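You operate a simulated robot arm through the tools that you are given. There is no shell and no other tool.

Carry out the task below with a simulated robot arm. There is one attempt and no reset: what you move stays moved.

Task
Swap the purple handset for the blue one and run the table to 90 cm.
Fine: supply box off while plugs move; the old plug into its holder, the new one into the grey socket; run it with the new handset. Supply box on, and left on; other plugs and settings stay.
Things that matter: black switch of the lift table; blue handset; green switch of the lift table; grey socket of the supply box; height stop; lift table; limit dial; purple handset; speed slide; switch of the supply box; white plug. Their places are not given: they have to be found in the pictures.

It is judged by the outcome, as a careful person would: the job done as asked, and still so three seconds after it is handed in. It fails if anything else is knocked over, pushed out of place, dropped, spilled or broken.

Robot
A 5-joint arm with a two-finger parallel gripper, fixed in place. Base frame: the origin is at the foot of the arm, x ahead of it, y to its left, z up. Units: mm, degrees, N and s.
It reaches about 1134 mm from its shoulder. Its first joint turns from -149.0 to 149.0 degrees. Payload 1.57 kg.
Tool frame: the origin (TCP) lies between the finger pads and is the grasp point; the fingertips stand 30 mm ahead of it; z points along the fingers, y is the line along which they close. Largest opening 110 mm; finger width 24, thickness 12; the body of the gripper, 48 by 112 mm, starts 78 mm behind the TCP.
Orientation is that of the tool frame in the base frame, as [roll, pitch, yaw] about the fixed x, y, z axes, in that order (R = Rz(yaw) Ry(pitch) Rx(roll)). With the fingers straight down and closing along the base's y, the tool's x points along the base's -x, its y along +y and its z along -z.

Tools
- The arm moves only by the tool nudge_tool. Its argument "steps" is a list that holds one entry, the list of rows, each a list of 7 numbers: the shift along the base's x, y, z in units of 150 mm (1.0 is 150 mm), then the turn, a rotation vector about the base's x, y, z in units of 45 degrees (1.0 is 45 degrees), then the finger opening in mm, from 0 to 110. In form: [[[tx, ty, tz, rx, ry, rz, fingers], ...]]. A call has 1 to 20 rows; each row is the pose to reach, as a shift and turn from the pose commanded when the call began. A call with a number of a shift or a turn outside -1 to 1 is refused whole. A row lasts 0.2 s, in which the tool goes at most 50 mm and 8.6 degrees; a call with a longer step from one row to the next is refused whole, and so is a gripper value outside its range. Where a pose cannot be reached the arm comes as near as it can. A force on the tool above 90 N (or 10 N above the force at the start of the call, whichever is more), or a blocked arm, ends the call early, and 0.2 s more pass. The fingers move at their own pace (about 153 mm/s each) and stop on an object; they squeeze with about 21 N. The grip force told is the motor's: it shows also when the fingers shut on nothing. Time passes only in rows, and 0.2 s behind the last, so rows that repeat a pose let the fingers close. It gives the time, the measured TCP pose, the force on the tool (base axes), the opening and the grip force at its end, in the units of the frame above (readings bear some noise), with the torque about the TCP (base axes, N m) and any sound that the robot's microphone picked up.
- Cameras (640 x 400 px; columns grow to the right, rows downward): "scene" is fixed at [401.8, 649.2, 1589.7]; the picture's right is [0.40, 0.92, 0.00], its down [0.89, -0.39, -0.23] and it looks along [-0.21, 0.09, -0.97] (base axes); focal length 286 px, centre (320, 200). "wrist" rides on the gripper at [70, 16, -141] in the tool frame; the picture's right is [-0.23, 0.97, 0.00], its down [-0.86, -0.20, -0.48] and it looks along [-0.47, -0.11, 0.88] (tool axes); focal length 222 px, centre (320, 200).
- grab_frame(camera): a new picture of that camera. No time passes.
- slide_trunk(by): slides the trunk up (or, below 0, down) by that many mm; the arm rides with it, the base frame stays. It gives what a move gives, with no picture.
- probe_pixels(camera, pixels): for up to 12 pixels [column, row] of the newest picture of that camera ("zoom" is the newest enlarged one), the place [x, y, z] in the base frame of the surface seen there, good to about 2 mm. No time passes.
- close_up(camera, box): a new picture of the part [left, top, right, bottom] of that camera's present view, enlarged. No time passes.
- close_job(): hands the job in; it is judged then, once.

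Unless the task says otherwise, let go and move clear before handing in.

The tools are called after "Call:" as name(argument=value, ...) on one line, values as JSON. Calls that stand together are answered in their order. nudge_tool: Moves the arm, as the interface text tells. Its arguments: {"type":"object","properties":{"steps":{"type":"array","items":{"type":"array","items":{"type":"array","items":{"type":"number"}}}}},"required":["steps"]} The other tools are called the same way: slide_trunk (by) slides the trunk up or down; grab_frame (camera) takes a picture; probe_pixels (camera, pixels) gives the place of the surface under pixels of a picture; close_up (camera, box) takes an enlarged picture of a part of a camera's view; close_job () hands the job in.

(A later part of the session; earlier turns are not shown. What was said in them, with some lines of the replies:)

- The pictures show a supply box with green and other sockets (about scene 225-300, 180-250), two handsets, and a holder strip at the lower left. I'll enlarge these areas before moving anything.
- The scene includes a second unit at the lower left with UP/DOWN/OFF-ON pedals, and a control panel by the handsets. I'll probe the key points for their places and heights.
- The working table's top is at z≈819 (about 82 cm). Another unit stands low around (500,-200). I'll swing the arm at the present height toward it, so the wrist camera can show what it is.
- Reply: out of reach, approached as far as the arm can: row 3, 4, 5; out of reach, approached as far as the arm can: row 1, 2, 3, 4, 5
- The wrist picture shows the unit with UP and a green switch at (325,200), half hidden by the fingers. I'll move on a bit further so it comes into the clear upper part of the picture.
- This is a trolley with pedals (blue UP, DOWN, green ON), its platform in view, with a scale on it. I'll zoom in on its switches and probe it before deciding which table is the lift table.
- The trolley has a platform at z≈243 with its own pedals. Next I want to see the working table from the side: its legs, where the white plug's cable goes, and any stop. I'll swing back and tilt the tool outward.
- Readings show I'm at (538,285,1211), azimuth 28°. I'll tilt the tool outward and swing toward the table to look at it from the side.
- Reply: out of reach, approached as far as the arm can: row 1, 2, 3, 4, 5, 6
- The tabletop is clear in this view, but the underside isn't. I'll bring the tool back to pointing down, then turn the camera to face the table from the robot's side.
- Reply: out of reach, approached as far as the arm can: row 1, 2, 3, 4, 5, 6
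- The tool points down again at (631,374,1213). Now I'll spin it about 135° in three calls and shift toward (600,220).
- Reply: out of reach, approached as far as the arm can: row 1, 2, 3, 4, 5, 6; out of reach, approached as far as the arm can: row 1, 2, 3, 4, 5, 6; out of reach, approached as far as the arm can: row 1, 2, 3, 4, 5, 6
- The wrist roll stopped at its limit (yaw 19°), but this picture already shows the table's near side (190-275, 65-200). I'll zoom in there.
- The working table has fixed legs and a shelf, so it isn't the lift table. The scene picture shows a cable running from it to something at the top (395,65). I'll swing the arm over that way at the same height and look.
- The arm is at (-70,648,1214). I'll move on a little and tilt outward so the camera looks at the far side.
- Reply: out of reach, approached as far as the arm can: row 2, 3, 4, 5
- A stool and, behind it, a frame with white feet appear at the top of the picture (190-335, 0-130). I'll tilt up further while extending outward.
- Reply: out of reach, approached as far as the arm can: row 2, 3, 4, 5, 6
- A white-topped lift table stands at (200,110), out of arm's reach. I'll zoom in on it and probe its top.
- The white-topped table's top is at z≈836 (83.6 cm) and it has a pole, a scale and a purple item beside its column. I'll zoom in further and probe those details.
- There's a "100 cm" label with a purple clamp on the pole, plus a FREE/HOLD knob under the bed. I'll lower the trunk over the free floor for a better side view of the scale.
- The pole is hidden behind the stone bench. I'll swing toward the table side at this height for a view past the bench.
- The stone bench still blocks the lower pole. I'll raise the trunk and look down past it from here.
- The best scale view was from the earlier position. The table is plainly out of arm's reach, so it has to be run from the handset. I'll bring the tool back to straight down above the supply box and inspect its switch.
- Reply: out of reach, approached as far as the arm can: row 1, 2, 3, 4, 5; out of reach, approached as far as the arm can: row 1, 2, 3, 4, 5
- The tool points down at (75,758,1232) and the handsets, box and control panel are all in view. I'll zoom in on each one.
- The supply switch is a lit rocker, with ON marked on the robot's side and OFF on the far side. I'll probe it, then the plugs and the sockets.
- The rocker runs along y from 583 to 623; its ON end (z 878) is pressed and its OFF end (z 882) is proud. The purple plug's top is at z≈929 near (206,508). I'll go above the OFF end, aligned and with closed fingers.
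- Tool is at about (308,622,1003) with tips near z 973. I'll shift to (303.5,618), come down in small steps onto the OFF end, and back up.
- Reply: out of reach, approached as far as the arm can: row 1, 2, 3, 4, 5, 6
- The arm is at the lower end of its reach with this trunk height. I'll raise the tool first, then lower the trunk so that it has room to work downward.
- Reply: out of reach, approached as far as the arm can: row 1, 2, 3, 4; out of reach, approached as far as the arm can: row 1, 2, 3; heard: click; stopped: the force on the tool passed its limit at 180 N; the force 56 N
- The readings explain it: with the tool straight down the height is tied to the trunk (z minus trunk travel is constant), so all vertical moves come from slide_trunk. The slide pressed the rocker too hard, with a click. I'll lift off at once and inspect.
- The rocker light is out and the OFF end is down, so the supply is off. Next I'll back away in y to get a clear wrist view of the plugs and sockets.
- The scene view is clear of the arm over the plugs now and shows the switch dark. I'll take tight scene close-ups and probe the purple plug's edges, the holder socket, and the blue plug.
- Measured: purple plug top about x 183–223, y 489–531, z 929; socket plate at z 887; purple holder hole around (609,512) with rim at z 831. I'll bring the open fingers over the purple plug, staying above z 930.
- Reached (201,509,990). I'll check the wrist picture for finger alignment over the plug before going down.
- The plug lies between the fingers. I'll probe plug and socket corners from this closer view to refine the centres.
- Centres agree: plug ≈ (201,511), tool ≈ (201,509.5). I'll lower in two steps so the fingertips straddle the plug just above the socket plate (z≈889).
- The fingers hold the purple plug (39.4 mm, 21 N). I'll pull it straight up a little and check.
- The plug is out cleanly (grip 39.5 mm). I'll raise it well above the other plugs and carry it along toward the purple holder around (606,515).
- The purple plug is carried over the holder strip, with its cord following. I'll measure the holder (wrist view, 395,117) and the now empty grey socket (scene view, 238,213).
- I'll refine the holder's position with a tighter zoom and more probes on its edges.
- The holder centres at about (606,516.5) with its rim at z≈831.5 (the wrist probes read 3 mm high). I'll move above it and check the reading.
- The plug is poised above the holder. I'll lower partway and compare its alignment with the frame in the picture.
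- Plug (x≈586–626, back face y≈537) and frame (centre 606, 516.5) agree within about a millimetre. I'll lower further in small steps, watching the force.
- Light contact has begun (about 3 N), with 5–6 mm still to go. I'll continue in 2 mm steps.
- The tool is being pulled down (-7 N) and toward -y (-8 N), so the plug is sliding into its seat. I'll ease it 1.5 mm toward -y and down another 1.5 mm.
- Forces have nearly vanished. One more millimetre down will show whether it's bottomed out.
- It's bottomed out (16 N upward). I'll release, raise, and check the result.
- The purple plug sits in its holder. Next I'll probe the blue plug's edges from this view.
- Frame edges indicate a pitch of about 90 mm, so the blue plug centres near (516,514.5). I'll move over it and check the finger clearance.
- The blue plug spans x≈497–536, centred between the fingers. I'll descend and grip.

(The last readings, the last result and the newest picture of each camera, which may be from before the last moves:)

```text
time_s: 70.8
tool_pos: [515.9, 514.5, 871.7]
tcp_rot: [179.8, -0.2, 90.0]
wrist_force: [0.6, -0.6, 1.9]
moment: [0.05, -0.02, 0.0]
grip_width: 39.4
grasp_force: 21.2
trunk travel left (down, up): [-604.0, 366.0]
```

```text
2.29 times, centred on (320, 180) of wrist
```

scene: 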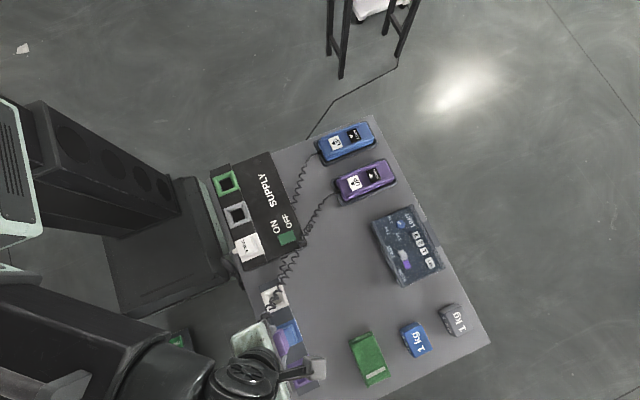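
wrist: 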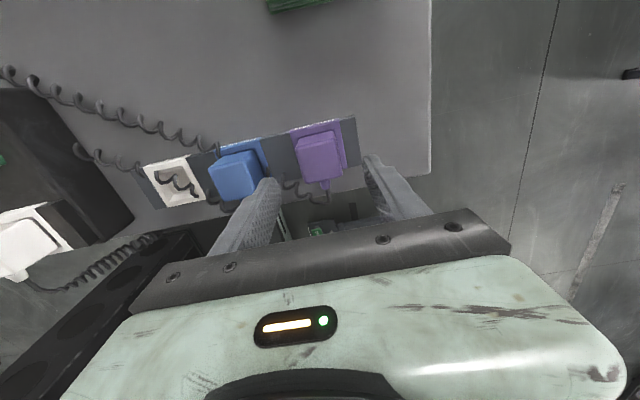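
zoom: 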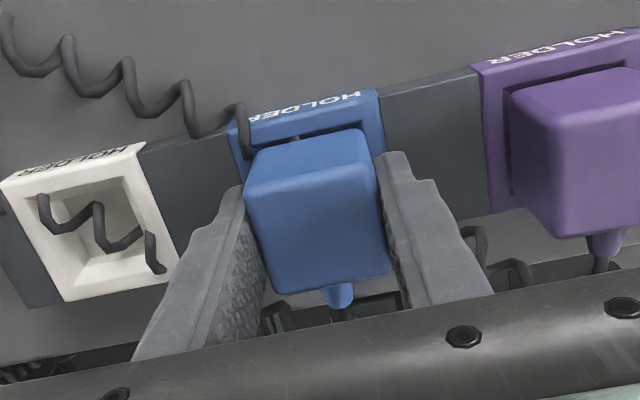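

The blue plug is gripped (39.4 mm). From the purple plug's figures, its seat in the grey socket corresponds to tool (200.4,510.2) at trunk up-travel ≈311.5. I'll lift it, then carry it across high above the white plug.

Call:
slide_trunk(by=25)

Call:
slide_trunk(by=140)

Call:
nudge_tool(steps=[[[-0.2, -0.006, 0, 0, 0, 0, 25], [-0.4, -0.012, 0, 0, 0, 0, 25], [-0.6, -0.018, 0, 0, 0, 0, 25], [-0.8, -0.024, 0, 0, 0, 0, 25], [-1, -0.029, 0, 0, 0, 0, 25]]])

Call:
nudge_tool(steps=[[[-0.2, 0, 0, 0, 0, 0, 25], [-0.4, 0, 0, 0, 0, 0, 25], [-0.6, 0, 0, 0, 0, 0, 25], [-0.8, 0, 0, 0, 0, 0, 25], [-1, 0, 0, 0, 0, 0, 25]]])

Call:
nudge_tool(steps=[[[-0.1, 0, 0, 0, 0, 0, 25], [-0.1, 0, 0, 0, 0, 0, 25]]])

Call:
grab_frame(camera="wrist")

```text
time_s: 71.5
tool_pos: [516.4, 515.4, 896.1]
tcp_rot: [179.8, -0.3, 90.0]
wrist_force: [-0.1, -0.3, -0.9]
moment: [0.03, -0.01, -0.03]
grip_width: 39.4
grasp_force: 20.6
trunk travel left (down, up): [-629.0, 341.0]
```

```text
time_s: 73.2
tool_pos: [516.4, 515.0, 1036.2]
tcp_rot: [179.9, -0.3, 90.0]
wrist_force: [-0.3, -0.8, -0.8]
moment: [-0.01, 0.01, 0.0]
grip_width: 39.3
grasp_force: 21.3
trunk travel left (down, up): [-769.0, 201.0]
```

```text
time_s: 74.3
tool_pos: [365.8, 511.5, 1036.1]
tcp_rot: [179.7, -0.2, 90.0]
wrist_force: [0.9, 0.2, -0.9]
moment: [-0.01, -0.04, -0.03]
grip_width: 39.6
grasp_force: 20.9
trunk travel left (down, up): [-769.0, 201.0]
```

```text
time_s: 75.5
tool_pos: [216.0, 510.7, 1036.1]
tcp_rot: [179.8, -0.2, 90.1]
wrist_force: [0.0, -0.2, -0.5]
moment: [-0.02, 0.02, 0.05]
grip_width: 39.7
grasp_force: 21.2
trunk travel left (down, up): [-769.0, 201.0]
```

```text
time_s: 76.2
tool_pos: [201.8, 509.5, 1035.3]
tcp_rot: [179.8, -0.3, 90.1]
wrist_force: [-0.2, 0.3, -1.0]
moment: [-0.03, 0.01, -0.03]
grip_width: 39.3
grasp_force: 21.5
trunk travel left (down, up): [-769.0, 201.0]
```

```text
taken
```

wrist: 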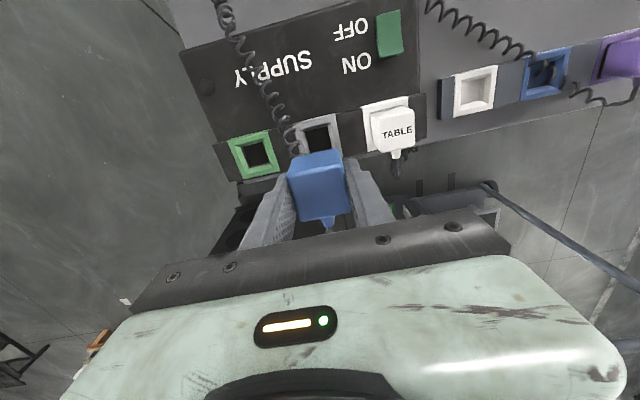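

The blue plug hangs above the grey socket at about (201,510) with the supply still dark. I'll lower to just above the socket and check alignment.

Call:
slide_trunk(by=-85)

Call:
close_up(camera="wrist", box=[180, 100, 460, 260])

Call:
slide_trunk(by=-17)

Call:
close_up(camera="wrist", box=[180, 100, 460, 260])

```text
time_s: 77.4
tool_pos: [201.4, 509.2, 951.1]
tcp_rot: [179.8, -0.2, 90.1]
wrist_force: [-0.1, -0.5, -0.7]
moment: [-0.01, 0.02, 0.0]
grip_width: 39.4
grasp_force: 21.6
trunk travel left (down, up): [-684.0, 286.0]
```

```text
2.29 times, centred on (320, 180) of wrist
```

zoom: 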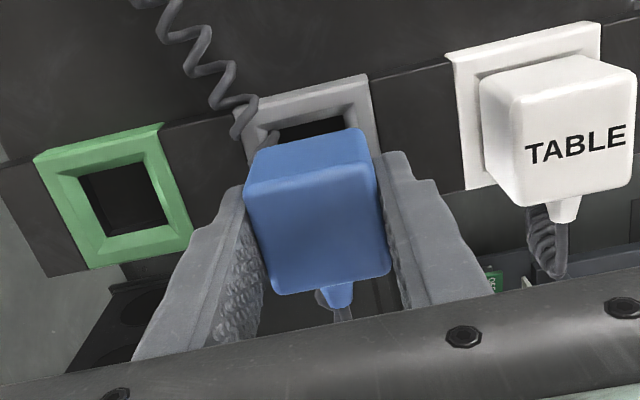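

```text
time_s: 78.0
tool_pos: [201.4, 509.5, 933.8]
tcp_rot: [179.9, -0.3, 90.0]
wrist_force: [-0.4, 0.1, 0.9]
moment: [0.0, 0.03, 0.02]
grip_width: 39.2
grasp_force: 21.3
trunk travel left (down, up): [-667.0, 303.0]
```

```text
2.29 times, centred on (320, 180) of wrist
```

zoom: 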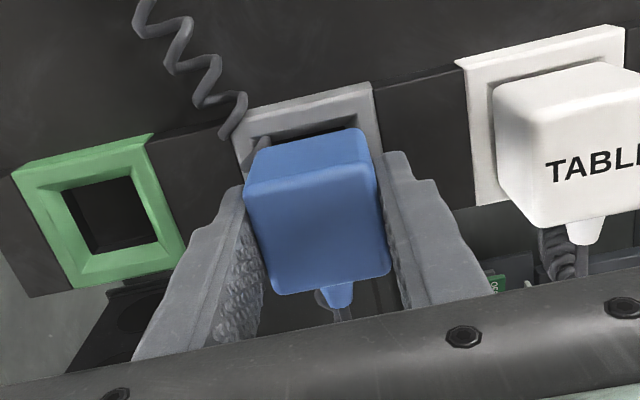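

Alignment matches the earlier view of the purple plug. I'll push in with small steps, watching the forces.

Call:
slide_trunk(by=-3)

Call:
slide_trunk(by=-2)

Call:
slide_trunk(by=-2)

```text
time_s: 78.5
tool_pos: [200.5, 509.6, 932.1]
tcp_rot: [179.9, -0.3, 90.0]
wrist_force: [-2.9, -0.4, 0.6]
moment: [0.0, 0.1, -0.02]
grip_width: 39.5
grasp_force: 21.3
trunk travel left (down, up): [-664.0, 306.0]
```

```text
time_s: 79.0
tool_pos: [201.4, 509.3, 929.5]
tcp_rot: [179.9, -0.4, 90.1]
wrist_force: [-3.9, -0.5, -8.1]
moment: [-0.02, 0.25, 0.0]
grip_width: 39.7
grasp_force: 21.1
trunk travel left (down, up): [-662.0, 308.0]
```

```text
time_s: 79.6
tool_pos: [200.6, 510.6, 926.5]
tcp_rot: [179.7, -0.4, 90.0]
wrist_force: [-4.8, -0.8, -3.5]
moment: [0.01, 0.24, -0.02]
grip_width: 39.5
grasp_force: 21.2
trunk travel left (down, up): [-660.0, 310.0]
```

The plug is being drawn in, with a slight side force of -5 N in x. I'll ease 0.8 mm in -x and go down to the bottom.

Call:
nudge_tool(steps=[[[-0.005, 0, 0, 0, 0, 0, 25], [-0.005, 0, 0, 0, 0, 0, 25]]])

Call:
slide_trunk(by=-1.5)

Call:
slide_trunk(by=-1.5)

```text
time_s: 80.2
tool_pos: [201.4, 509.1, 926.1]
tcp_rot: [179.7, -0.3, 90.0]
wrist_force: [-2.6, 1.2, -1.9]
moment: [0.04, 0.09, 0.02]
grip_width: 39.6
grasp_force: 21.6
trunk travel left (down, up): [-660.0, 310.0]
```

```text
time_s: 80.7
tool_pos: [201.9, 510.2, 926.4]
tcp_rot: [179.8, -0.4, 90.1]
wrist_force: [-0.5, 5.1, 13.0]
moment: [0.15, 0.07, -0.01]
grip_width: 39.5
grasp_force: 21.3
trunk travel left (down, up): [-659.0, 311.0]
```

```text
time_s: 81.2
tool_pos: [201.0, 508.7, 924.2]
tcp_rot: [179.8, -0.3, 90.0]
wrist_force: [0.1, 3.8, 15.1]
moment: [0.03, 0.03, 0.03]
grip_width: 39.8
grasp_force: 21.1
trunk travel left (down, up): [-657.0, 313.0]
```

It has bottomed out (15 N). I'll release, raise clear, and check from both cameras.

Call:
nudge_tool(steps=[[[0, 0, 0, 0, 0, 0, 50], [0, 0, 0, 0, 0, 0, 64], [0, 0, 0, 0, 0, 0, 64]]])

Call:
slide_trunk(by=70)

Call:
close_up(camera="wrist", box=[180, 60, 460, 260])

Call:
nudge_tool(steps=[[[0.2, 0.15, 0, 0, 0, 0, 40], [0.4, 0.3, 0, 0, 0, 0, 0], [0.6, 0.45, 0, 0, 0, 0, 0], [0.68, 0.6, 0, 0, 0, 0, 0], [0.68, 0.6, 0, 0, 0, 0, 0]]])

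Call:
grab_frame(camera="scene")

Call:
grab_frame(camera="wrist")

```text
time_s: 82.0
tool_pos: [202.5, 509.0, 923.8]
tcp_rot: [179.7, -0.3, 90.0]
wrist_force: [-0.4, -0.6, -0.1]
moment: [0.01, 0.02, -0.01]
grip_width: 63.9
grasp_force: 0.1
trunk travel left (down, up): [-657.0, 313.0]
```

```text
time_s: 83.1
tool_pos: [201.1, 509.1, 994.6]
tcp_rot: [179.8, -0.3, 90.0]
wrist_force: [-0.3, -0.4, 0.1]
moment: [0.03, 0.01, -0.01]
grip_width: 64.4
grasp_force: 0.1
trunk travel left (down, up): [-727.0, 243.0]
```

```text
2.00 times, centred on (320, 160) of wrist
```

zoom: 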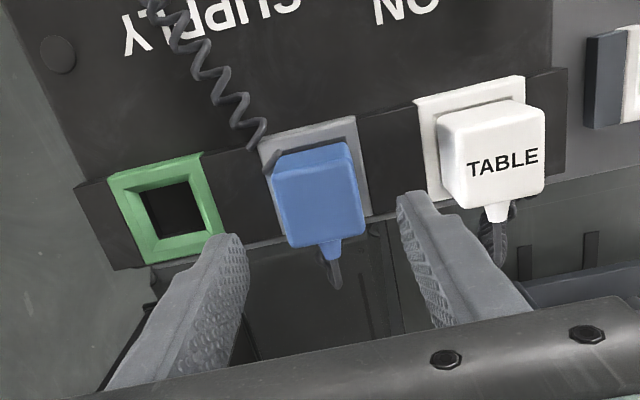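

```text
time_s: 84.3
tool_pos: [305.0, 598.7, 993.7]
tcp_rot: [179.8, -0.3, 90.0]
wrist_force: [-0.5, 1.0, 0.4]
moment: [0.02, 0.0, 0.01]
grip_width: 0.0
grasp_force: 21.5
trunk travel left (down, up): [-727.0, 243.0]
```

```text
taken
```

scene: 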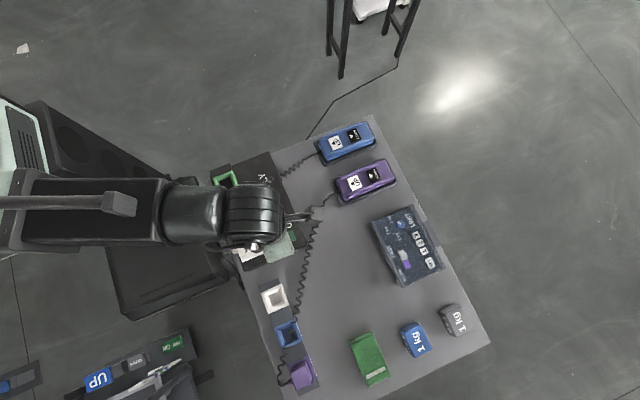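

```text
taken
```

wrist: 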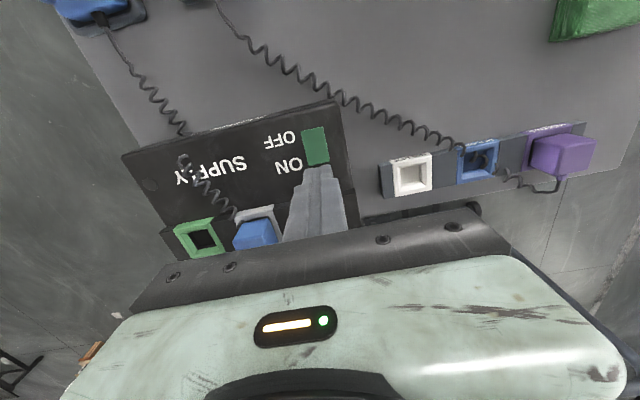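

Blue plug is in the grey socket, purple in its holder and the white TABLE plug is untouched. Next I'll position closed fingers above the rocker's ON end (303.5,588) and press gently.

Call:
nudge_tool(steps=[[[-0.01, -0.075, 0, 0, 0, 0, 0], [-0.01, -0.075, 0, 0, 0, 0, 0]]])

Call:
slide_trunk(by=-76)

Call:
slide_trunk(by=-3)

Call:
slide_trunk(by=-3)

```text
time_s: 84.9
tool_pos: [303.4, 588.3, 993.1]
tcp_rot: [179.8, -0.3, 90.1]
wrist_force: [0.0, 0.1, 0.0]
moment: [0.03, 0.01, 0.0]
grip_width: 0.0
grasp_force: 21.1
trunk travel left (down, up): [-727.0, 243.0]
```

```text
time_s: 86.0
tool_pos: [303.5, 589.1, 919.3]
tcp_rot: [179.9, -0.2, 90.0]
wrist_force: [-0.4, 0.6, -1.1]
moment: [0.0, -0.03, 0.01]
grip_width: 0.0
grasp_force: 21.2
trunk travel left (down, up): [-651.0, 319.0]
```

```text
time_s: 86.5
tool_pos: [303.4, 587.7, 914.0]
tcp_rot: [179.8, -0.3, 90.0]
wrist_force: [0.0, 0.5, 0.0]
moment: [0.01, 0.02, -0.02]
grip_width: 0.0
grasp_force: 21.0
trunk travel left (down, up): [-648.0, 322.0]
```

```text
time_s: 87.0
tool_pos: [301.6, 587.2, 914.5]
tcp_rot: [179.7, -0.4, 89.9]
wrist_force: [6.1, 8.4, 40.7]
moment: [0.78, -0.15, -0.14]
grip_width: 0.0
grasp_force: 20.8
trunk travel left (down, up): [-645.0, 325.0]
heard: click
```

A click was heard with a 40 N contact. I'll lift off and look at the rocker light.

Call:
slide_trunk(by=60)

Call:
grab_frame(camera="wrist")

Call:
close_up(camera="wrist", box=[140, 80, 380, 260])

```text
time_s: 88.0
tool_pos: [302.7, 588.1, 972.1]
tcp_rot: [179.8, -0.3, 90.1]
wrist_force: [-0.7, 0.3, -0.1]
moment: [-0.01, -0.02, 0.0]
grip_width: 0.0
grasp_force: 20.9
trunk travel left (down, up): [-705.0, 265.0]
```

```text
taken
```

wrist: 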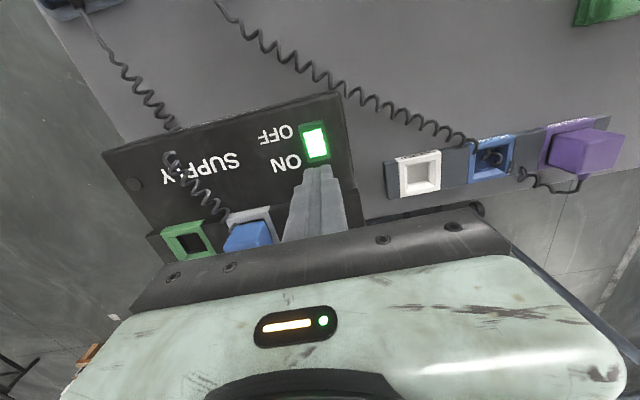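

```text
2.22 times, centred on (260, 170) of wrist
```

zoom: 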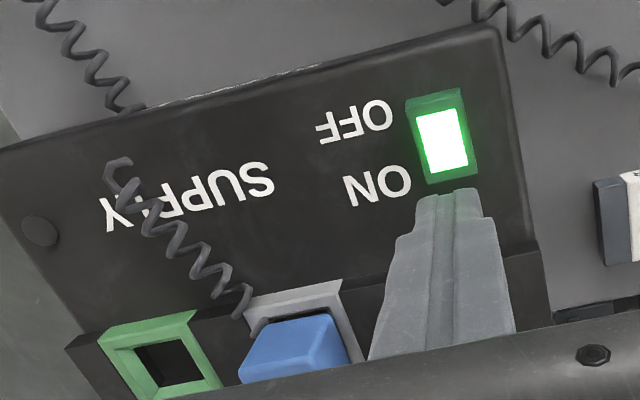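

The supply light is on again. Now I'll go toward the blue handset and measure its UP button.

Call:
nudge_tool(steps=[[[-0.2, 0.2, 0, 0, 0, 0, 0], [-0.4, 0.4, 0, 0, 0, 0, 0], [-0.6, 0.6, 0, 0, 0, 0, 0], [-0.8, 0.8, 0, 0, 0, 0, 0], [-1, 1, 0, 0, 0, 0, 0]]])

Call:
nudge_tool(steps=[[[-0.2, 0.15, 0, 0, 0, 0, 0], [-0.26, 0.3, 0, 0, 0, 0, 0], [-0.26, 0.3, 0, 0, 0, 0, 0]]])

Call:
grab_frame(camera="wrist")

Call:
close_up(camera="wrist", box=[230, 0, 430, 200])

```text
time_s: 89.2
tool_pos: [153.8, 740.9, 972.0]
tcp_rot: [179.8, -0.3, 89.9]
wrist_force: [0.3, -0.6, 0.3]
moment: [-0.01, -0.05, -0.01]
grip_width: 0.0
grasp_force: 20.9
trunk travel left (down, up): [-705.0, 265.0]
```

```text
time_s: 90.0
tool_pos: [131.9, 783.3, 971.5]
tcp_rot: [-179.7, -0.4, 91.3]
wrist_force: [1.7, -0.2, -0.6]
moment: [0.01, 0.03, -0.01]
grip_width: 0.0
grasp_force: 21.2
out of reach, approached as far as the arm can: row 1, 2, 3
trunk travel left (down, up): [-705.0, 265.0]
```

```text
taken
```

wrist: 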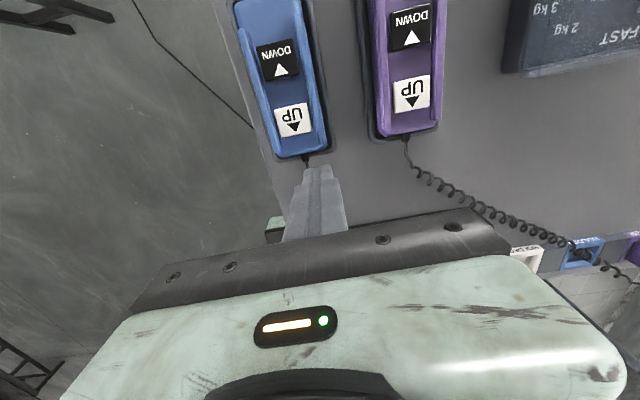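

```text
2.00 times, centred on (330, 100) of wrist
```

zoom: 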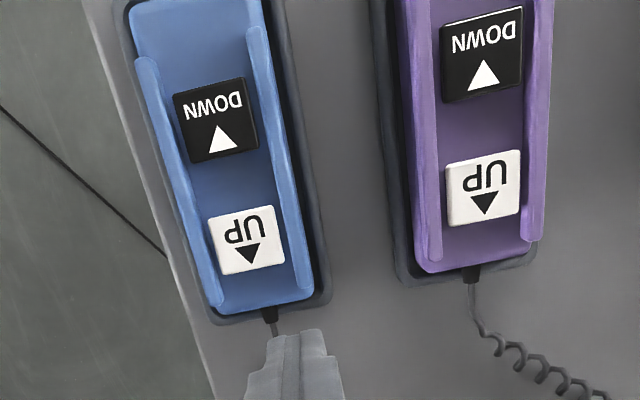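

The wrist roll is at its limit here (yaw must grow with azimuth). I'll probe the button and the handset's side rails, then turn the tool a little before moving over the button.

Call:
probe_pixels(camera="zoom", pixels=[[210, 245], [284, 232], [240, 210], [255, 270], [247, 240], [202, 245], [295, 228], [288, 235], [217, 120], [180, 120], [255, 110], [270, 190]])

```text
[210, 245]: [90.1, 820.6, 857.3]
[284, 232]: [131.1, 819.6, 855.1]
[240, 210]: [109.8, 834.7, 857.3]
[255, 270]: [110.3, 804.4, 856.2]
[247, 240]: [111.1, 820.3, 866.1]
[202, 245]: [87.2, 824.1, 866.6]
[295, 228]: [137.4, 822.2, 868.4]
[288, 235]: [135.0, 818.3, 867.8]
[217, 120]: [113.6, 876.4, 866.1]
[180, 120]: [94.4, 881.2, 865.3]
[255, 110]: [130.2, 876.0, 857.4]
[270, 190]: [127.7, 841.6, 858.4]
```

The UP button centres at (111,820), its top at about z 863, with 46 mm between rails. I'll turn 20° and go over it.

Call:
nudge_tool(steps=[[[0, 0, 0, 0, 0, 0.15, 0], [-0.05, 0.08, 0, 0, 0, 0.3, 0], [-0.14, 0.245, 0, 0, 0, 0.45, 0], [-0.14, 0.245, 0, 0, 0, 0.45, 0]]])

Call:
close_up(camera="wrist", box=[220, 80, 420, 230])

```text
time_s: 91.0
tool_pos: [110.0, 819.0, 972.5]
tcp_rot: [179.7, -0.3, 110.3]
wrist_force: [0.7, -0.5, 0.2]
moment: [0.01, 0.02, -0.01]
grip_width: 0.0
grasp_force: 21.0
trunk travel left (down, up): [-705.0, 265.0]
```

```text
2.67 times, centred on (320, 155) of wrist
```

zoom: 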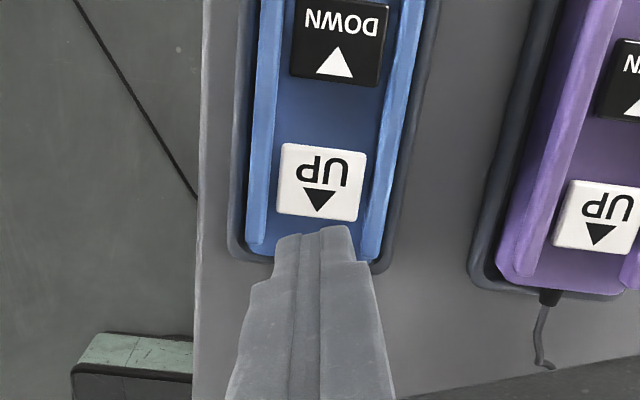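

Aligned over UP. I'll come down to about 4 mm above the button, then press in small steps and listen.

Call:
slide_trunk(by=-77)

Call:
slide_trunk(by=-3)

```text
time_s: 92.2
tool_pos: [110.3, 818.2, 894.6]
tcp_rot: [179.7, -0.4, 110.3]
wrist_force: [0.1, 0.8, -0.4]
moment: [0.01, -0.01, 0.0]
grip_width: 0.0
grasp_force: 20.7
trunk travel left (down, up): [-628.0, 342.0]
```

```text
time_s: 92.7
tool_pos: [110.1, 818.4, 891.1]
tcp_rot: [179.9, -0.2, 110.3]
wrist_force: [0.9, 0.4, 1.0]
moment: [0.0, -0.03, -0.02]
grip_width: 0.0
grasp_force: 21.1
trunk travel left (down, up): [-625.0, 345.0]
```

Call:
slide_trunk(by=-2)

```text
time_s: 93.2
tool_pos: [110.7, 819.8, 890.4]
tcp_rot: [179.8, -0.3, 110.3]
wrist_force: [0.5, 1.3, 2.7]
moment: [0.01, -0.02, 0.05]
grip_width: 0.1
grasp_force: 20.7
trunk travel left (down, up): [-623.0, 347.0]
heard: click
```

A click came at light contact, so UP may now be pressed. I'll release straight away and go look at the table to measure the effect.

Call:
slide_trunk(by=4)

```text
time_s: 93.7
tool_pos: [109.4, 819.9, 894.3]
tcp_rot: [179.8, -0.3, 110.4]
wrist_force: [0.1, 0.6, -0.5]
moment: [0.0, -0.03, -0.01]
grip_width: 0.0
grasp_force: 21.0
trunk travel left (down, up): [-627.0, 343.0]
```

I'll rise and tilt outward, coupling height to tilt as the arm needs, to view the lift table again.

Call:
slide_trunk(by=150)

Call:
nudge_tool(steps=[[[0, 0, 0.017, 0.185, -0.025, 0, 0], [0, 0, 0.068, 0.37, -0.05, 0, 0], [0, 0, 0.152, 0.555, -0.075, 0, 0], [0, 0, 0.266, 0.74, -0.1, 0, 0], [0, 0, 0.409, 0.925, -0.125, 0, 0]]])

Call:
nudge_tool(steps=[[[0, 0, 0.16, 0.176, -0.024, 0, 0], [0, 0, 0.34, 0.353, -0.048, 0, 0], [0, 0, 0.536, 0.528, -0.071, 0, 0], [0, 0, 0.69, 0.661, -0.089, 0, 0]]])

Call:
grab_frame(camera="wrist")

```text
time_s: 95.5
tool_pos: [110.0, 819.4, 1043.7]
tcp_rot: [179.9, -0.2, 110.4]
wrist_force: [1.1, 1.1, -0.1]
moment: [0.01, -0.01, 0.01]
grip_width: 0.0
grasp_force: 20.9
trunk travel left (down, up): [-777.0, 193.0]
```

```text
time_s: 96.7
tool_pos: [108.6, 818.3, 1106.6]
tcp_rot: [156.8, -36.6, 117.9]
wrist_force: [0.6, -0.6, -0.1]
moment: [0.01, 0.02, 0.01]
grip_width: 0.0
grasp_force: 20.8
trunk travel left (down, up): [-777.0, 193.0]
```

```text
time_s: 97.7
tool_pos: [109.8, 818.4, 1209.3]
tcp_rot: [124.2, -57.5, 142.5]
wrist_force: [-0.4, -0.1, 0.1]
moment: [-0.01, 0.01, 0.01]
grip_width: 0.2
grasp_force: 20.5
trunk travel left (down, up): [-777.0, 193.0]
```

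```text
taken
```

wrist: 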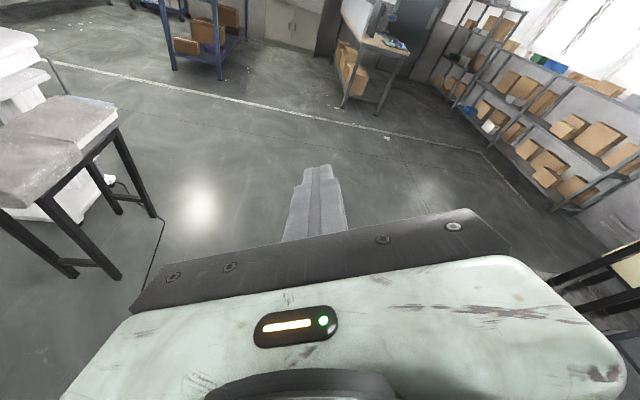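

The bed's end appears at the left edge (0-50, 30-120). I'll zoom in and probe its top.

Call:
close_up(camera="wrist", box=[0, 0, 130, 130])

Call:
probe_pixels(camera="wrist", pixels=[[5, 32], [15, 36], [25, 38], [10, 45], [5, 40], [30, 78], [100, 105]])

```text
3.08 times, centred on (65, 65) of wrist
```

zoom: 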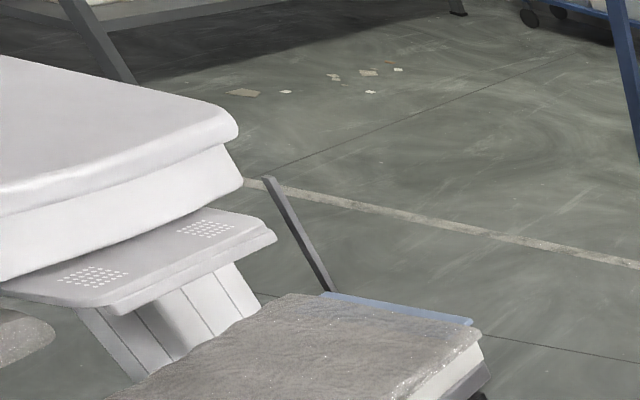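

```text
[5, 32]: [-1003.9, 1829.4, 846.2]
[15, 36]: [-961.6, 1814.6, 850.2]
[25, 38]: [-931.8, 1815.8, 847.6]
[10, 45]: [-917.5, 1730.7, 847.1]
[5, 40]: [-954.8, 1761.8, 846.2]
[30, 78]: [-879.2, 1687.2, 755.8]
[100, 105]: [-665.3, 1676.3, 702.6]
```

The top now reads ≈847 mm, up about 10.5 mm from one brief press, so the blue handset works. I'll probe the floor nearby to check the height offset of this view.

Call:
probe_pixels(camera="wrist", pixels=[[70, 68], [90, 60], [100, 50], [120, 120], [60, 70], [140, 130], [80, 40], [0, 25], [8, 28], [20, 42]])

```text
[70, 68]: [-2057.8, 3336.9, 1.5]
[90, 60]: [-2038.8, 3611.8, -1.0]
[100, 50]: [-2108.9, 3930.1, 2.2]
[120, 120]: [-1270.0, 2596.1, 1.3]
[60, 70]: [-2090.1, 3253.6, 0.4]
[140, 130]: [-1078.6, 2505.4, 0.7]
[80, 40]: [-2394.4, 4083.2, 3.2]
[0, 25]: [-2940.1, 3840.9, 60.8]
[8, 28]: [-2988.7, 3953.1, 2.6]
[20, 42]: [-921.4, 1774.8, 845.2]
```

The floor reads about +1 mm here, so the table is now near 845–846 mm and about 54 mm remain. I'll return over the UP button and make a press with a timed hold to calibrate the speed.

Call:
nudge_tool(steps=[[[0, 0, -0.155, -0.132, 0.018, 0, 0], [0, 0, -0.352, -0.308, 0.042, 0, 0], [0, 0, -0.531, -0.485, 0.066, 0, 0], [0, 0, -0.691, -0.661, 0.089, 0, 0]]])

Call:
nudge_tool(steps=[[[0, 0, -0.143, -0.185, 0.025, 0, 0], [0, 0, -0.258, -0.37, 0.05, 0, 0], [0, 0, -0.341, -0.555, 0.075, 0, 0], [0, 0, -0.392, -0.74, 0.1, 0, 0], [0, 0, -0.409, -0.925, 0.125, 0, 0]]])

Call:
slide_trunk(by=-120)

Call:
close_up(camera="wrist", box=[220, 80, 420, 230])

```text
time_s: 98.7
tool_pos: [109.9, 819.5, 1106.0]
tcp_rot: [157.0, -36.3, 117.9]
wrist_force: [0.3, 0.1, 0.1]
moment: [0.02, 0.03, 0.01]
grip_width: 0.2
grasp_force: 21.5
trunk travel left (down, up): [-777.0, 193.0]
```

```text
time_s: 99.9
tool_pos: [109.4, 819.8, 1042.6]
tcp_rot: [179.8, -0.3, 110.4]
wrist_force: [-0.2, 0.2, 0.4]
moment: [0.0, -0.01, 0.0]
grip_width: 0.0
grasp_force: 20.8
trunk travel left (down, up): [-777.0, 193.0]
```

```text
time_s: 101.4
tool_pos: [109.8, 819.4, 923.5]
tcp_rot: [179.8, -0.4, 110.2]
wrist_force: [0.4, 0.1, 0.1]
moment: [-0.02, -0.02, 0.02]
grip_width: 0.0
grasp_force: 21.0
trunk travel left (down, up): [-657.0, 313.0]
```

```text
2.67 times, centred on (320, 155) of wrist
```

zoom: 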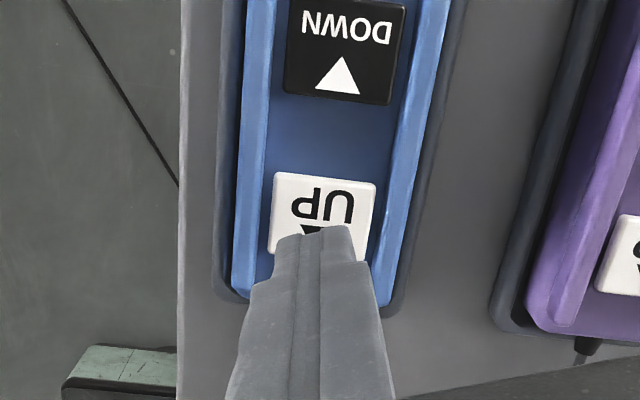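

Back over UP, aligned. Now a press with a 1.0 s hold, then release.

Call:
slide_trunk(by=-32)

Call:
slide_trunk(by=-2)

Call:
nudge_tool(steps=[[[0, 0, 0, 0, 0, 0, 0], [0, 0, 0, 0, 0, 0, 0], [0, 0, 0, 0, 0, 0, 0], [0, 0, 0, 0, 0, 0, 0]]])

Call:
slide_trunk(by=4)

```text
time_s: 102.2
tool_pos: [110.7, 818.6, 891.3]
tcp_rot: [179.8, -0.3, 110.3]
wrist_force: [0.2, 0.3, 1.1]
moment: [0.01, -0.01, 0.03]
grip_width: 0.1
grasp_force: 20.8
trunk travel left (down, up): [-625.0, 345.0]
heard: click
```

```text
time_s: 102.7
tool_pos: [110.2, 819.1, 890.0]
tcp_rot: [179.7, -0.2, 110.3]
wrist_force: [0.1, 0.7, 2.4]
moment: [-0.01, 0.02, -0.01]
grip_width: 0.0
grasp_force: 20.9
trunk travel left (down, up): [-623.0, 347.0]
```

```text
time_s: 103.7
tool_pos: [110.5, 818.0, 890.8]
tcp_rot: [179.9, -0.4, 110.2]
wrist_force: [-0.3, 0.7, 2.5]
moment: [-0.01, -0.02, -0.01]
grip_width: 0.1
grasp_force: 21.3
trunk travel left (down, up): [-623.0, 347.0]
```

```text
time_s: 104.2
tool_pos: [109.2, 819.2, 894.6]
tcp_rot: [179.8, -0.3, 110.3]
wrist_force: [0.4, -0.2, 0.3]
moment: [-0.01, -0.02, 0.01]
grip_width: 0.0
grasp_force: 21.5
trunk travel left (down, up): [-627.0, 343.0]
```

The click came slightly earlier, so the hold was roughly 1.8 s. I'll go up and measure again.

Call:
slide_trunk(by=150)

Call:
nudge_tool(steps=[[[0, 0, 0.017, 0.185, -0.025, 0, 0], [0, 0, 0.068, 0.37, -0.05, 0, 0], [0, 0, 0.152, 0.555, -0.075, 0, 0], [0, 0, 0.266, 0.74, -0.1, 0, 0], [0, 0, 0.409, 0.925, -0.125, 0, 0]]])

Call:
nudge_tool(steps=[[[0, 0, 0.16, 0.176, -0.024, 0, 0], [0, 0, 0.34, 0.353, -0.048, 0, 0], [0, 0, 0.536, 0.528, -0.071, 0, 0], [0, 0, 0.69, 0.661, -0.089, 0, 0]]])

Call:
grab_frame(camera="wrist")

Call:
close_up(camera="wrist", box=[0, 0, 130, 130])

Call:
probe_pixels(camera="wrist", pixels=[[5, 25], [12, 28], [10, 35], [5, 32], [3, 40], [20, 30], [15, 32], [25, 36], [30, 78], [100, 105], [120, 120], [70, 68]])

```text
time_s: 106.0
tool_pos: [109.9, 819.1, 1043.0]
tcp_rot: [179.8, -0.3, 110.2]
wrist_force: [0.0, 0.0, 0.2]
moment: [0.0, -0.01, -0.03]
grip_width: 0.0
grasp_force: 20.8
trunk travel left (down, up): [-777.0, 193.0]
```

```text
time_s: 107.2
tool_pos: [110.2, 820.1, 1105.7]
tcp_rot: [156.8, -36.6, 118.0]
wrist_force: [-0.1, 0.4, 0.3]
moment: [-0.02, -0.01, 0.07]
grip_width: 0.0
grasp_force: 21.0
trunk travel left (down, up): [-777.0, 193.0]
```

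```text
time_s: 108.2
tool_pos: [110.0, 817.8, 1209.7]
tcp_rot: [124.3, -57.3, 142.5]
wrist_force: [0.0, 0.2, -0.2]
moment: [-0.02, -0.05, -0.03]
grip_width: 0.0
grasp_force: 20.7
trunk travel left (down, up): [-777.0, 193.0]
```

```text
taken
```

wrist: 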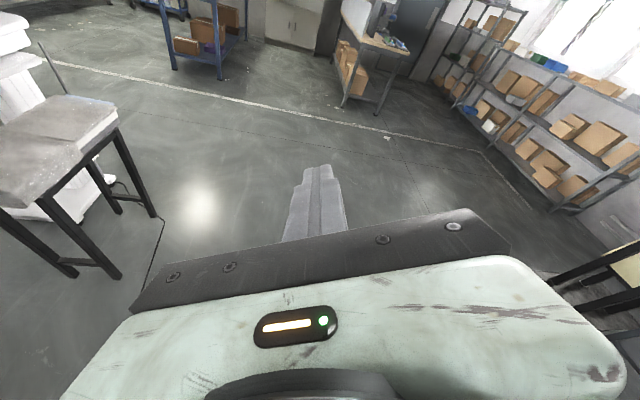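

```text
3.08 times, centred on (65, 65) of wrist
```

zoom: 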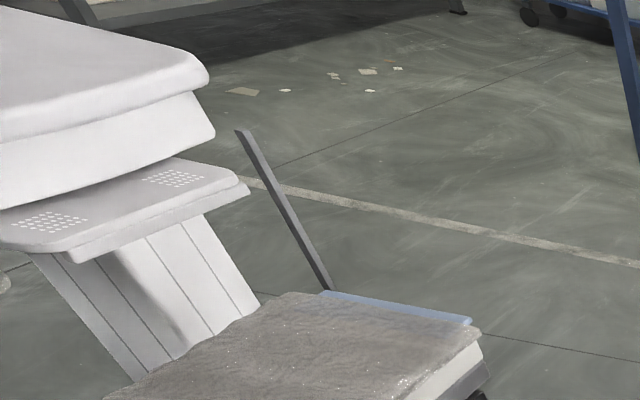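

```text
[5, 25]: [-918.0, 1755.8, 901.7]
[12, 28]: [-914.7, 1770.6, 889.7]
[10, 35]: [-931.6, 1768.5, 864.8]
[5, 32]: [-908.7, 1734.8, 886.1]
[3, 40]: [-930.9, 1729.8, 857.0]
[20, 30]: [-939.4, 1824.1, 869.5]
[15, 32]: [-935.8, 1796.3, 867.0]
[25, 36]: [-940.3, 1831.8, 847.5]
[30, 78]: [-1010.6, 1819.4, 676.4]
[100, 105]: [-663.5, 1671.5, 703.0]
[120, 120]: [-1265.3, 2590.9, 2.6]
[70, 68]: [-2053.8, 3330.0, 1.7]
```

The bed has risen well. I'll probe points on its top surface in the zoomed picture.

Call:
probe_pixels(camera="zoom", pixels=[[20, 40], [50, 50], [80, 55], [120, 62], [100, 70], [60, 75], [30, 90], [150, 70], [10, 60], [170, 65]])

```text
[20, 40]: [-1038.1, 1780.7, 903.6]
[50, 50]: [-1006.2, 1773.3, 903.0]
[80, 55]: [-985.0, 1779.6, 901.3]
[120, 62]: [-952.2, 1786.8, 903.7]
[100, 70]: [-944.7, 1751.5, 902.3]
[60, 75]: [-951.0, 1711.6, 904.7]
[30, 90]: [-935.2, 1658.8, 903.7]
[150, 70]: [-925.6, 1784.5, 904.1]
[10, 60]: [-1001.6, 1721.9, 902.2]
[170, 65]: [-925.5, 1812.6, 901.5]
```

The top now averages 903 mm in this view, with a +1.5–2 mm offset seen on the floor, so the table is at about 90 cm. I'll swing away from the handsets to a second viewpoint to confirm it and see that it holds.

Call:
nudge_tool(steps=[[[-0.22, 0.02, 0, 0, 0, 0.051, 0], [-0.44, 0.035, 0, 0, 0, 0.103, 0], [-0.66, 0.045, 0, 0, 0, 0.155, 0], [-0.88, 0.05, 0, 0, 0, 0.206, 0]]])

Call:
nudge_tool(steps=[[[-0.22, -0.01, 0, 0, 0, 0.051, 0], [-0.44, -0.02, 0, 0, 0, 0.103, 0], [-0.66, -0.04, 0, 0, 0, 0.155, 0], [-0.88, -0.07, 0, 0, 0, 0.206, 0]]])

Call:
nudge_tool(steps=[[[-0.22, -0.04, 0, 0, 0, 0.051, 0], [-0.44, -0.09, 0, 0, 0, 0.103, 0], [-0.66, -0.15, 0, 0, 0, 0.155, 0], [-0.88, -0.22, 0, 0, 0, 0.206, 0]]])

Call:
grab_frame(camera="wrist")

Call:
close_up(camera="wrist", box=[80, 0, 320, 200])

Call:
grab_frame(camera="scene")

```text
time_s: 109.2
tool_pos: [-23.3, 827.5, 1209.1]
tcp_rot: [124.4, -57.2, 151.7]
wrist_force: [-0.2, 0.3, 0.3]
moment: [0.0, 0.0, -0.02]
grip_width: 0.1
grasp_force: 21.2
trunk travel left (down, up): [-777.0, 193.0]
```

```text
time_s: 110.2
tool_pos: [-156.0, 816.9, 1210.0]
tcp_rot: [124.3, -57.4, 161.0]
wrist_force: [0.2, 0.9, -0.3]
moment: [0.0, 0.03, 0.0]
grip_width: 0.1
grasp_force: 21.3
trunk travel left (down, up): [-777.0, 193.0]
```

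```text
time_s: 111.2
tool_pos: [-287.0, 781.1, 1208.5]
tcp_rot: [124.3, -57.3, 170.3]
wrist_force: [-0.3, 0.1, -0.6]
moment: [0.03, -0.03, 0.03]
grip_width: 0.0
grasp_force: 21.7
trunk travel left (down, up): [-777.0, 193.0]
```

```text
taken
```

wrist: 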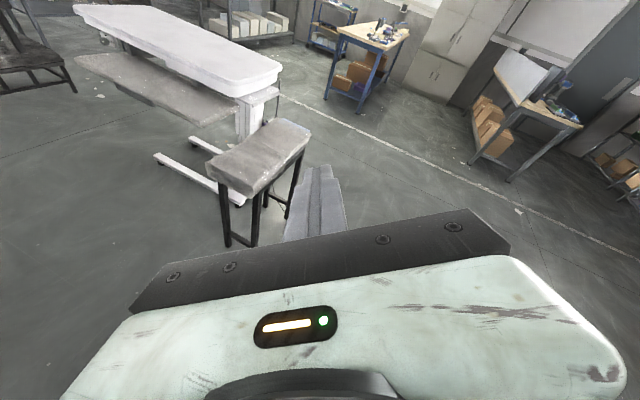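

```text
2.00 times, centred on (200, 100) of wrist
```

zoom: 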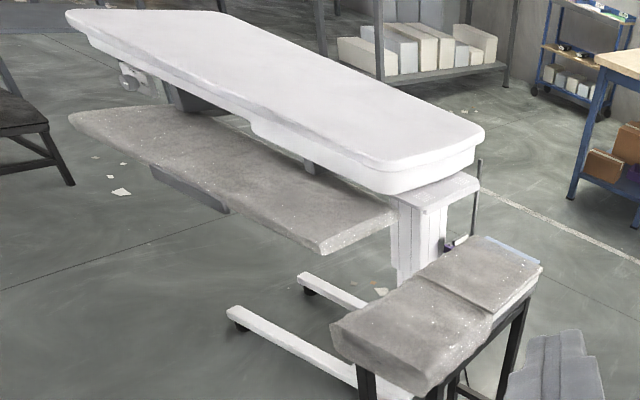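

```text
taken
```

scene: 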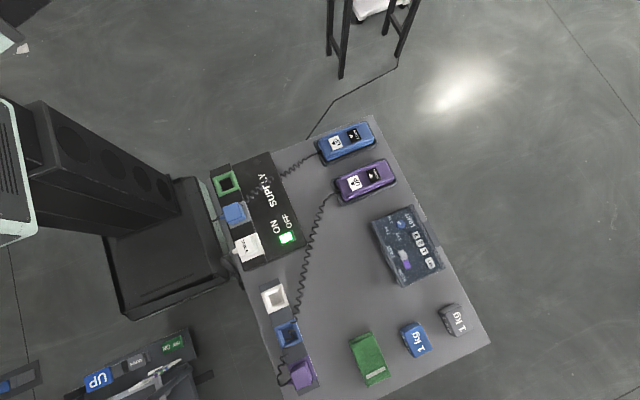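

The scene shows the supply light on, blue in the grey socket, purple in its holder. I'll probe the bed's top and floor from here, the stop area, and the seated plugs.

Call:
probe_pixels(camera="wrist", pixels=[[130, 20], [160, 30], [190, 45], [220, 60], [250, 70], [265, 65], [180, 30], [235, 72], [100, 12], [130, 180], [330, 150], [60, 140]])

Call:
probe_pixels(camera="scene", pixels=[[234, 211], [236, 214], [302, 372], [304, 376], [248, 246], [288, 238]])

Call:
close_up(camera="wrist", box=[255, 80, 315, 130])

Call:
close_up(camera="scene", box=[205, 155, 310, 275])

Call:
close_up(camera="scene", box=[255, 275, 325, 400])

```text
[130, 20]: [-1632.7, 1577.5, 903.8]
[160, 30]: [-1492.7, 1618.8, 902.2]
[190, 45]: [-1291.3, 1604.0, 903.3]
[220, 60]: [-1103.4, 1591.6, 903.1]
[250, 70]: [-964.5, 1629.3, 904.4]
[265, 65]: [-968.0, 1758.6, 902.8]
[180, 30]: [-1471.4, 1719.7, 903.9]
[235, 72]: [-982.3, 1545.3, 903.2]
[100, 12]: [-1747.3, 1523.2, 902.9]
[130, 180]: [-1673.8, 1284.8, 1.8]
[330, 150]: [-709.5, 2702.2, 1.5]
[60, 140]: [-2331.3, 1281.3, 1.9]
```

```text
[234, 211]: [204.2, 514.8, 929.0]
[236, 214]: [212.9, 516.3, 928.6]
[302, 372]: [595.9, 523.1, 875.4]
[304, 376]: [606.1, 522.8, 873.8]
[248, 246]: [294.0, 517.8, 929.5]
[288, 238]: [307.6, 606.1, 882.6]
```

```text
8.00 times, centred on (285, 105) of wrist
```

zoom: 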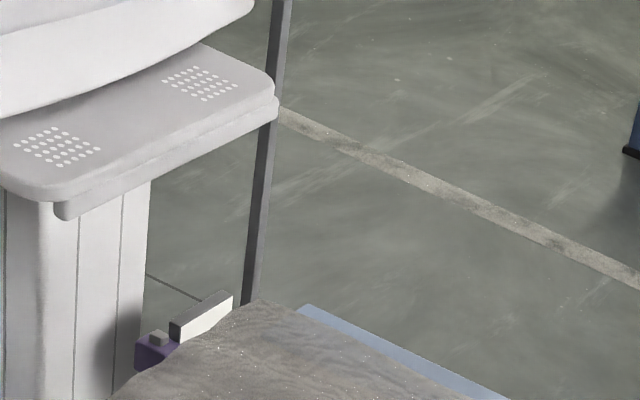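

```text
3.33 times, centred on (258, 215) of scene
```

zoom: 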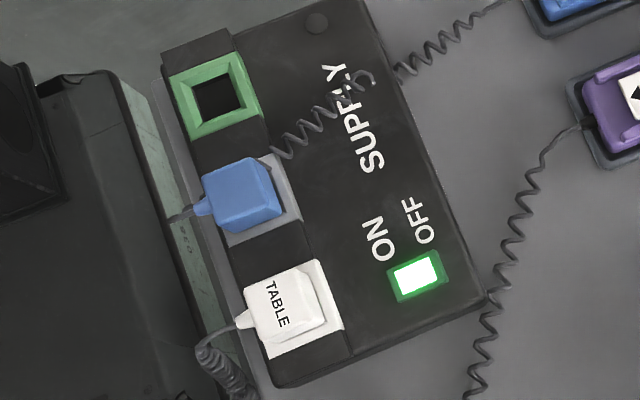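

```text
3.20 times, centred on (290, 338) of scene
```

zoom: 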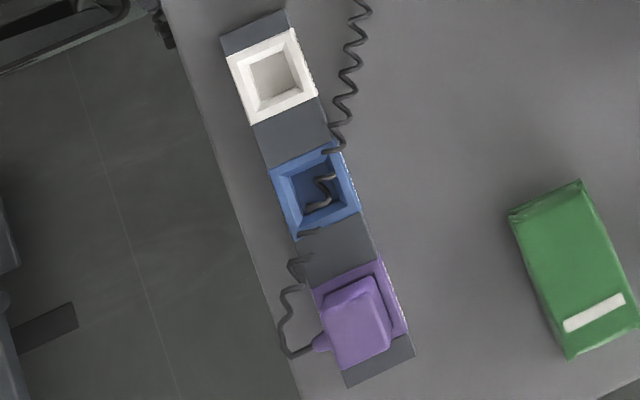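

From the second viewpoint the top reads 903.3 mm, and the floor reads +1.7 mm, so the table is at about 90.2 cm and has held steady. Blue (z 929) and purple (z 875) are fully seated, the supply light is on and the arm is clear, so I'm handing in.

Call:
close_job()

```text
The job is handed in.
```

The handsets are swapped and the lift table stands at about 90.2 cm, raised with the blue handset; I've handed the job in.

- **Plugs:** the purple plug is in its holder and the blue plug is in the grey socket. Both read at full seated height. The supply box was off while they moved.
- **Supply box:** it is back on and left on. The white TABLE plug and the control panel settings were not touched.
- **Table height:** two camera positions agreed, with the known offset taken off, and the height held steady between them. I left the last couple of millimetres alone because the shortest press I could make moves the table about 10 mm.
- **Hard press on the switch:** while turning the supply off, the arm pressed the rocker with up to 180 N before it stopped. The switch still clicks and lights normally, and the supply box shows no visible damage.
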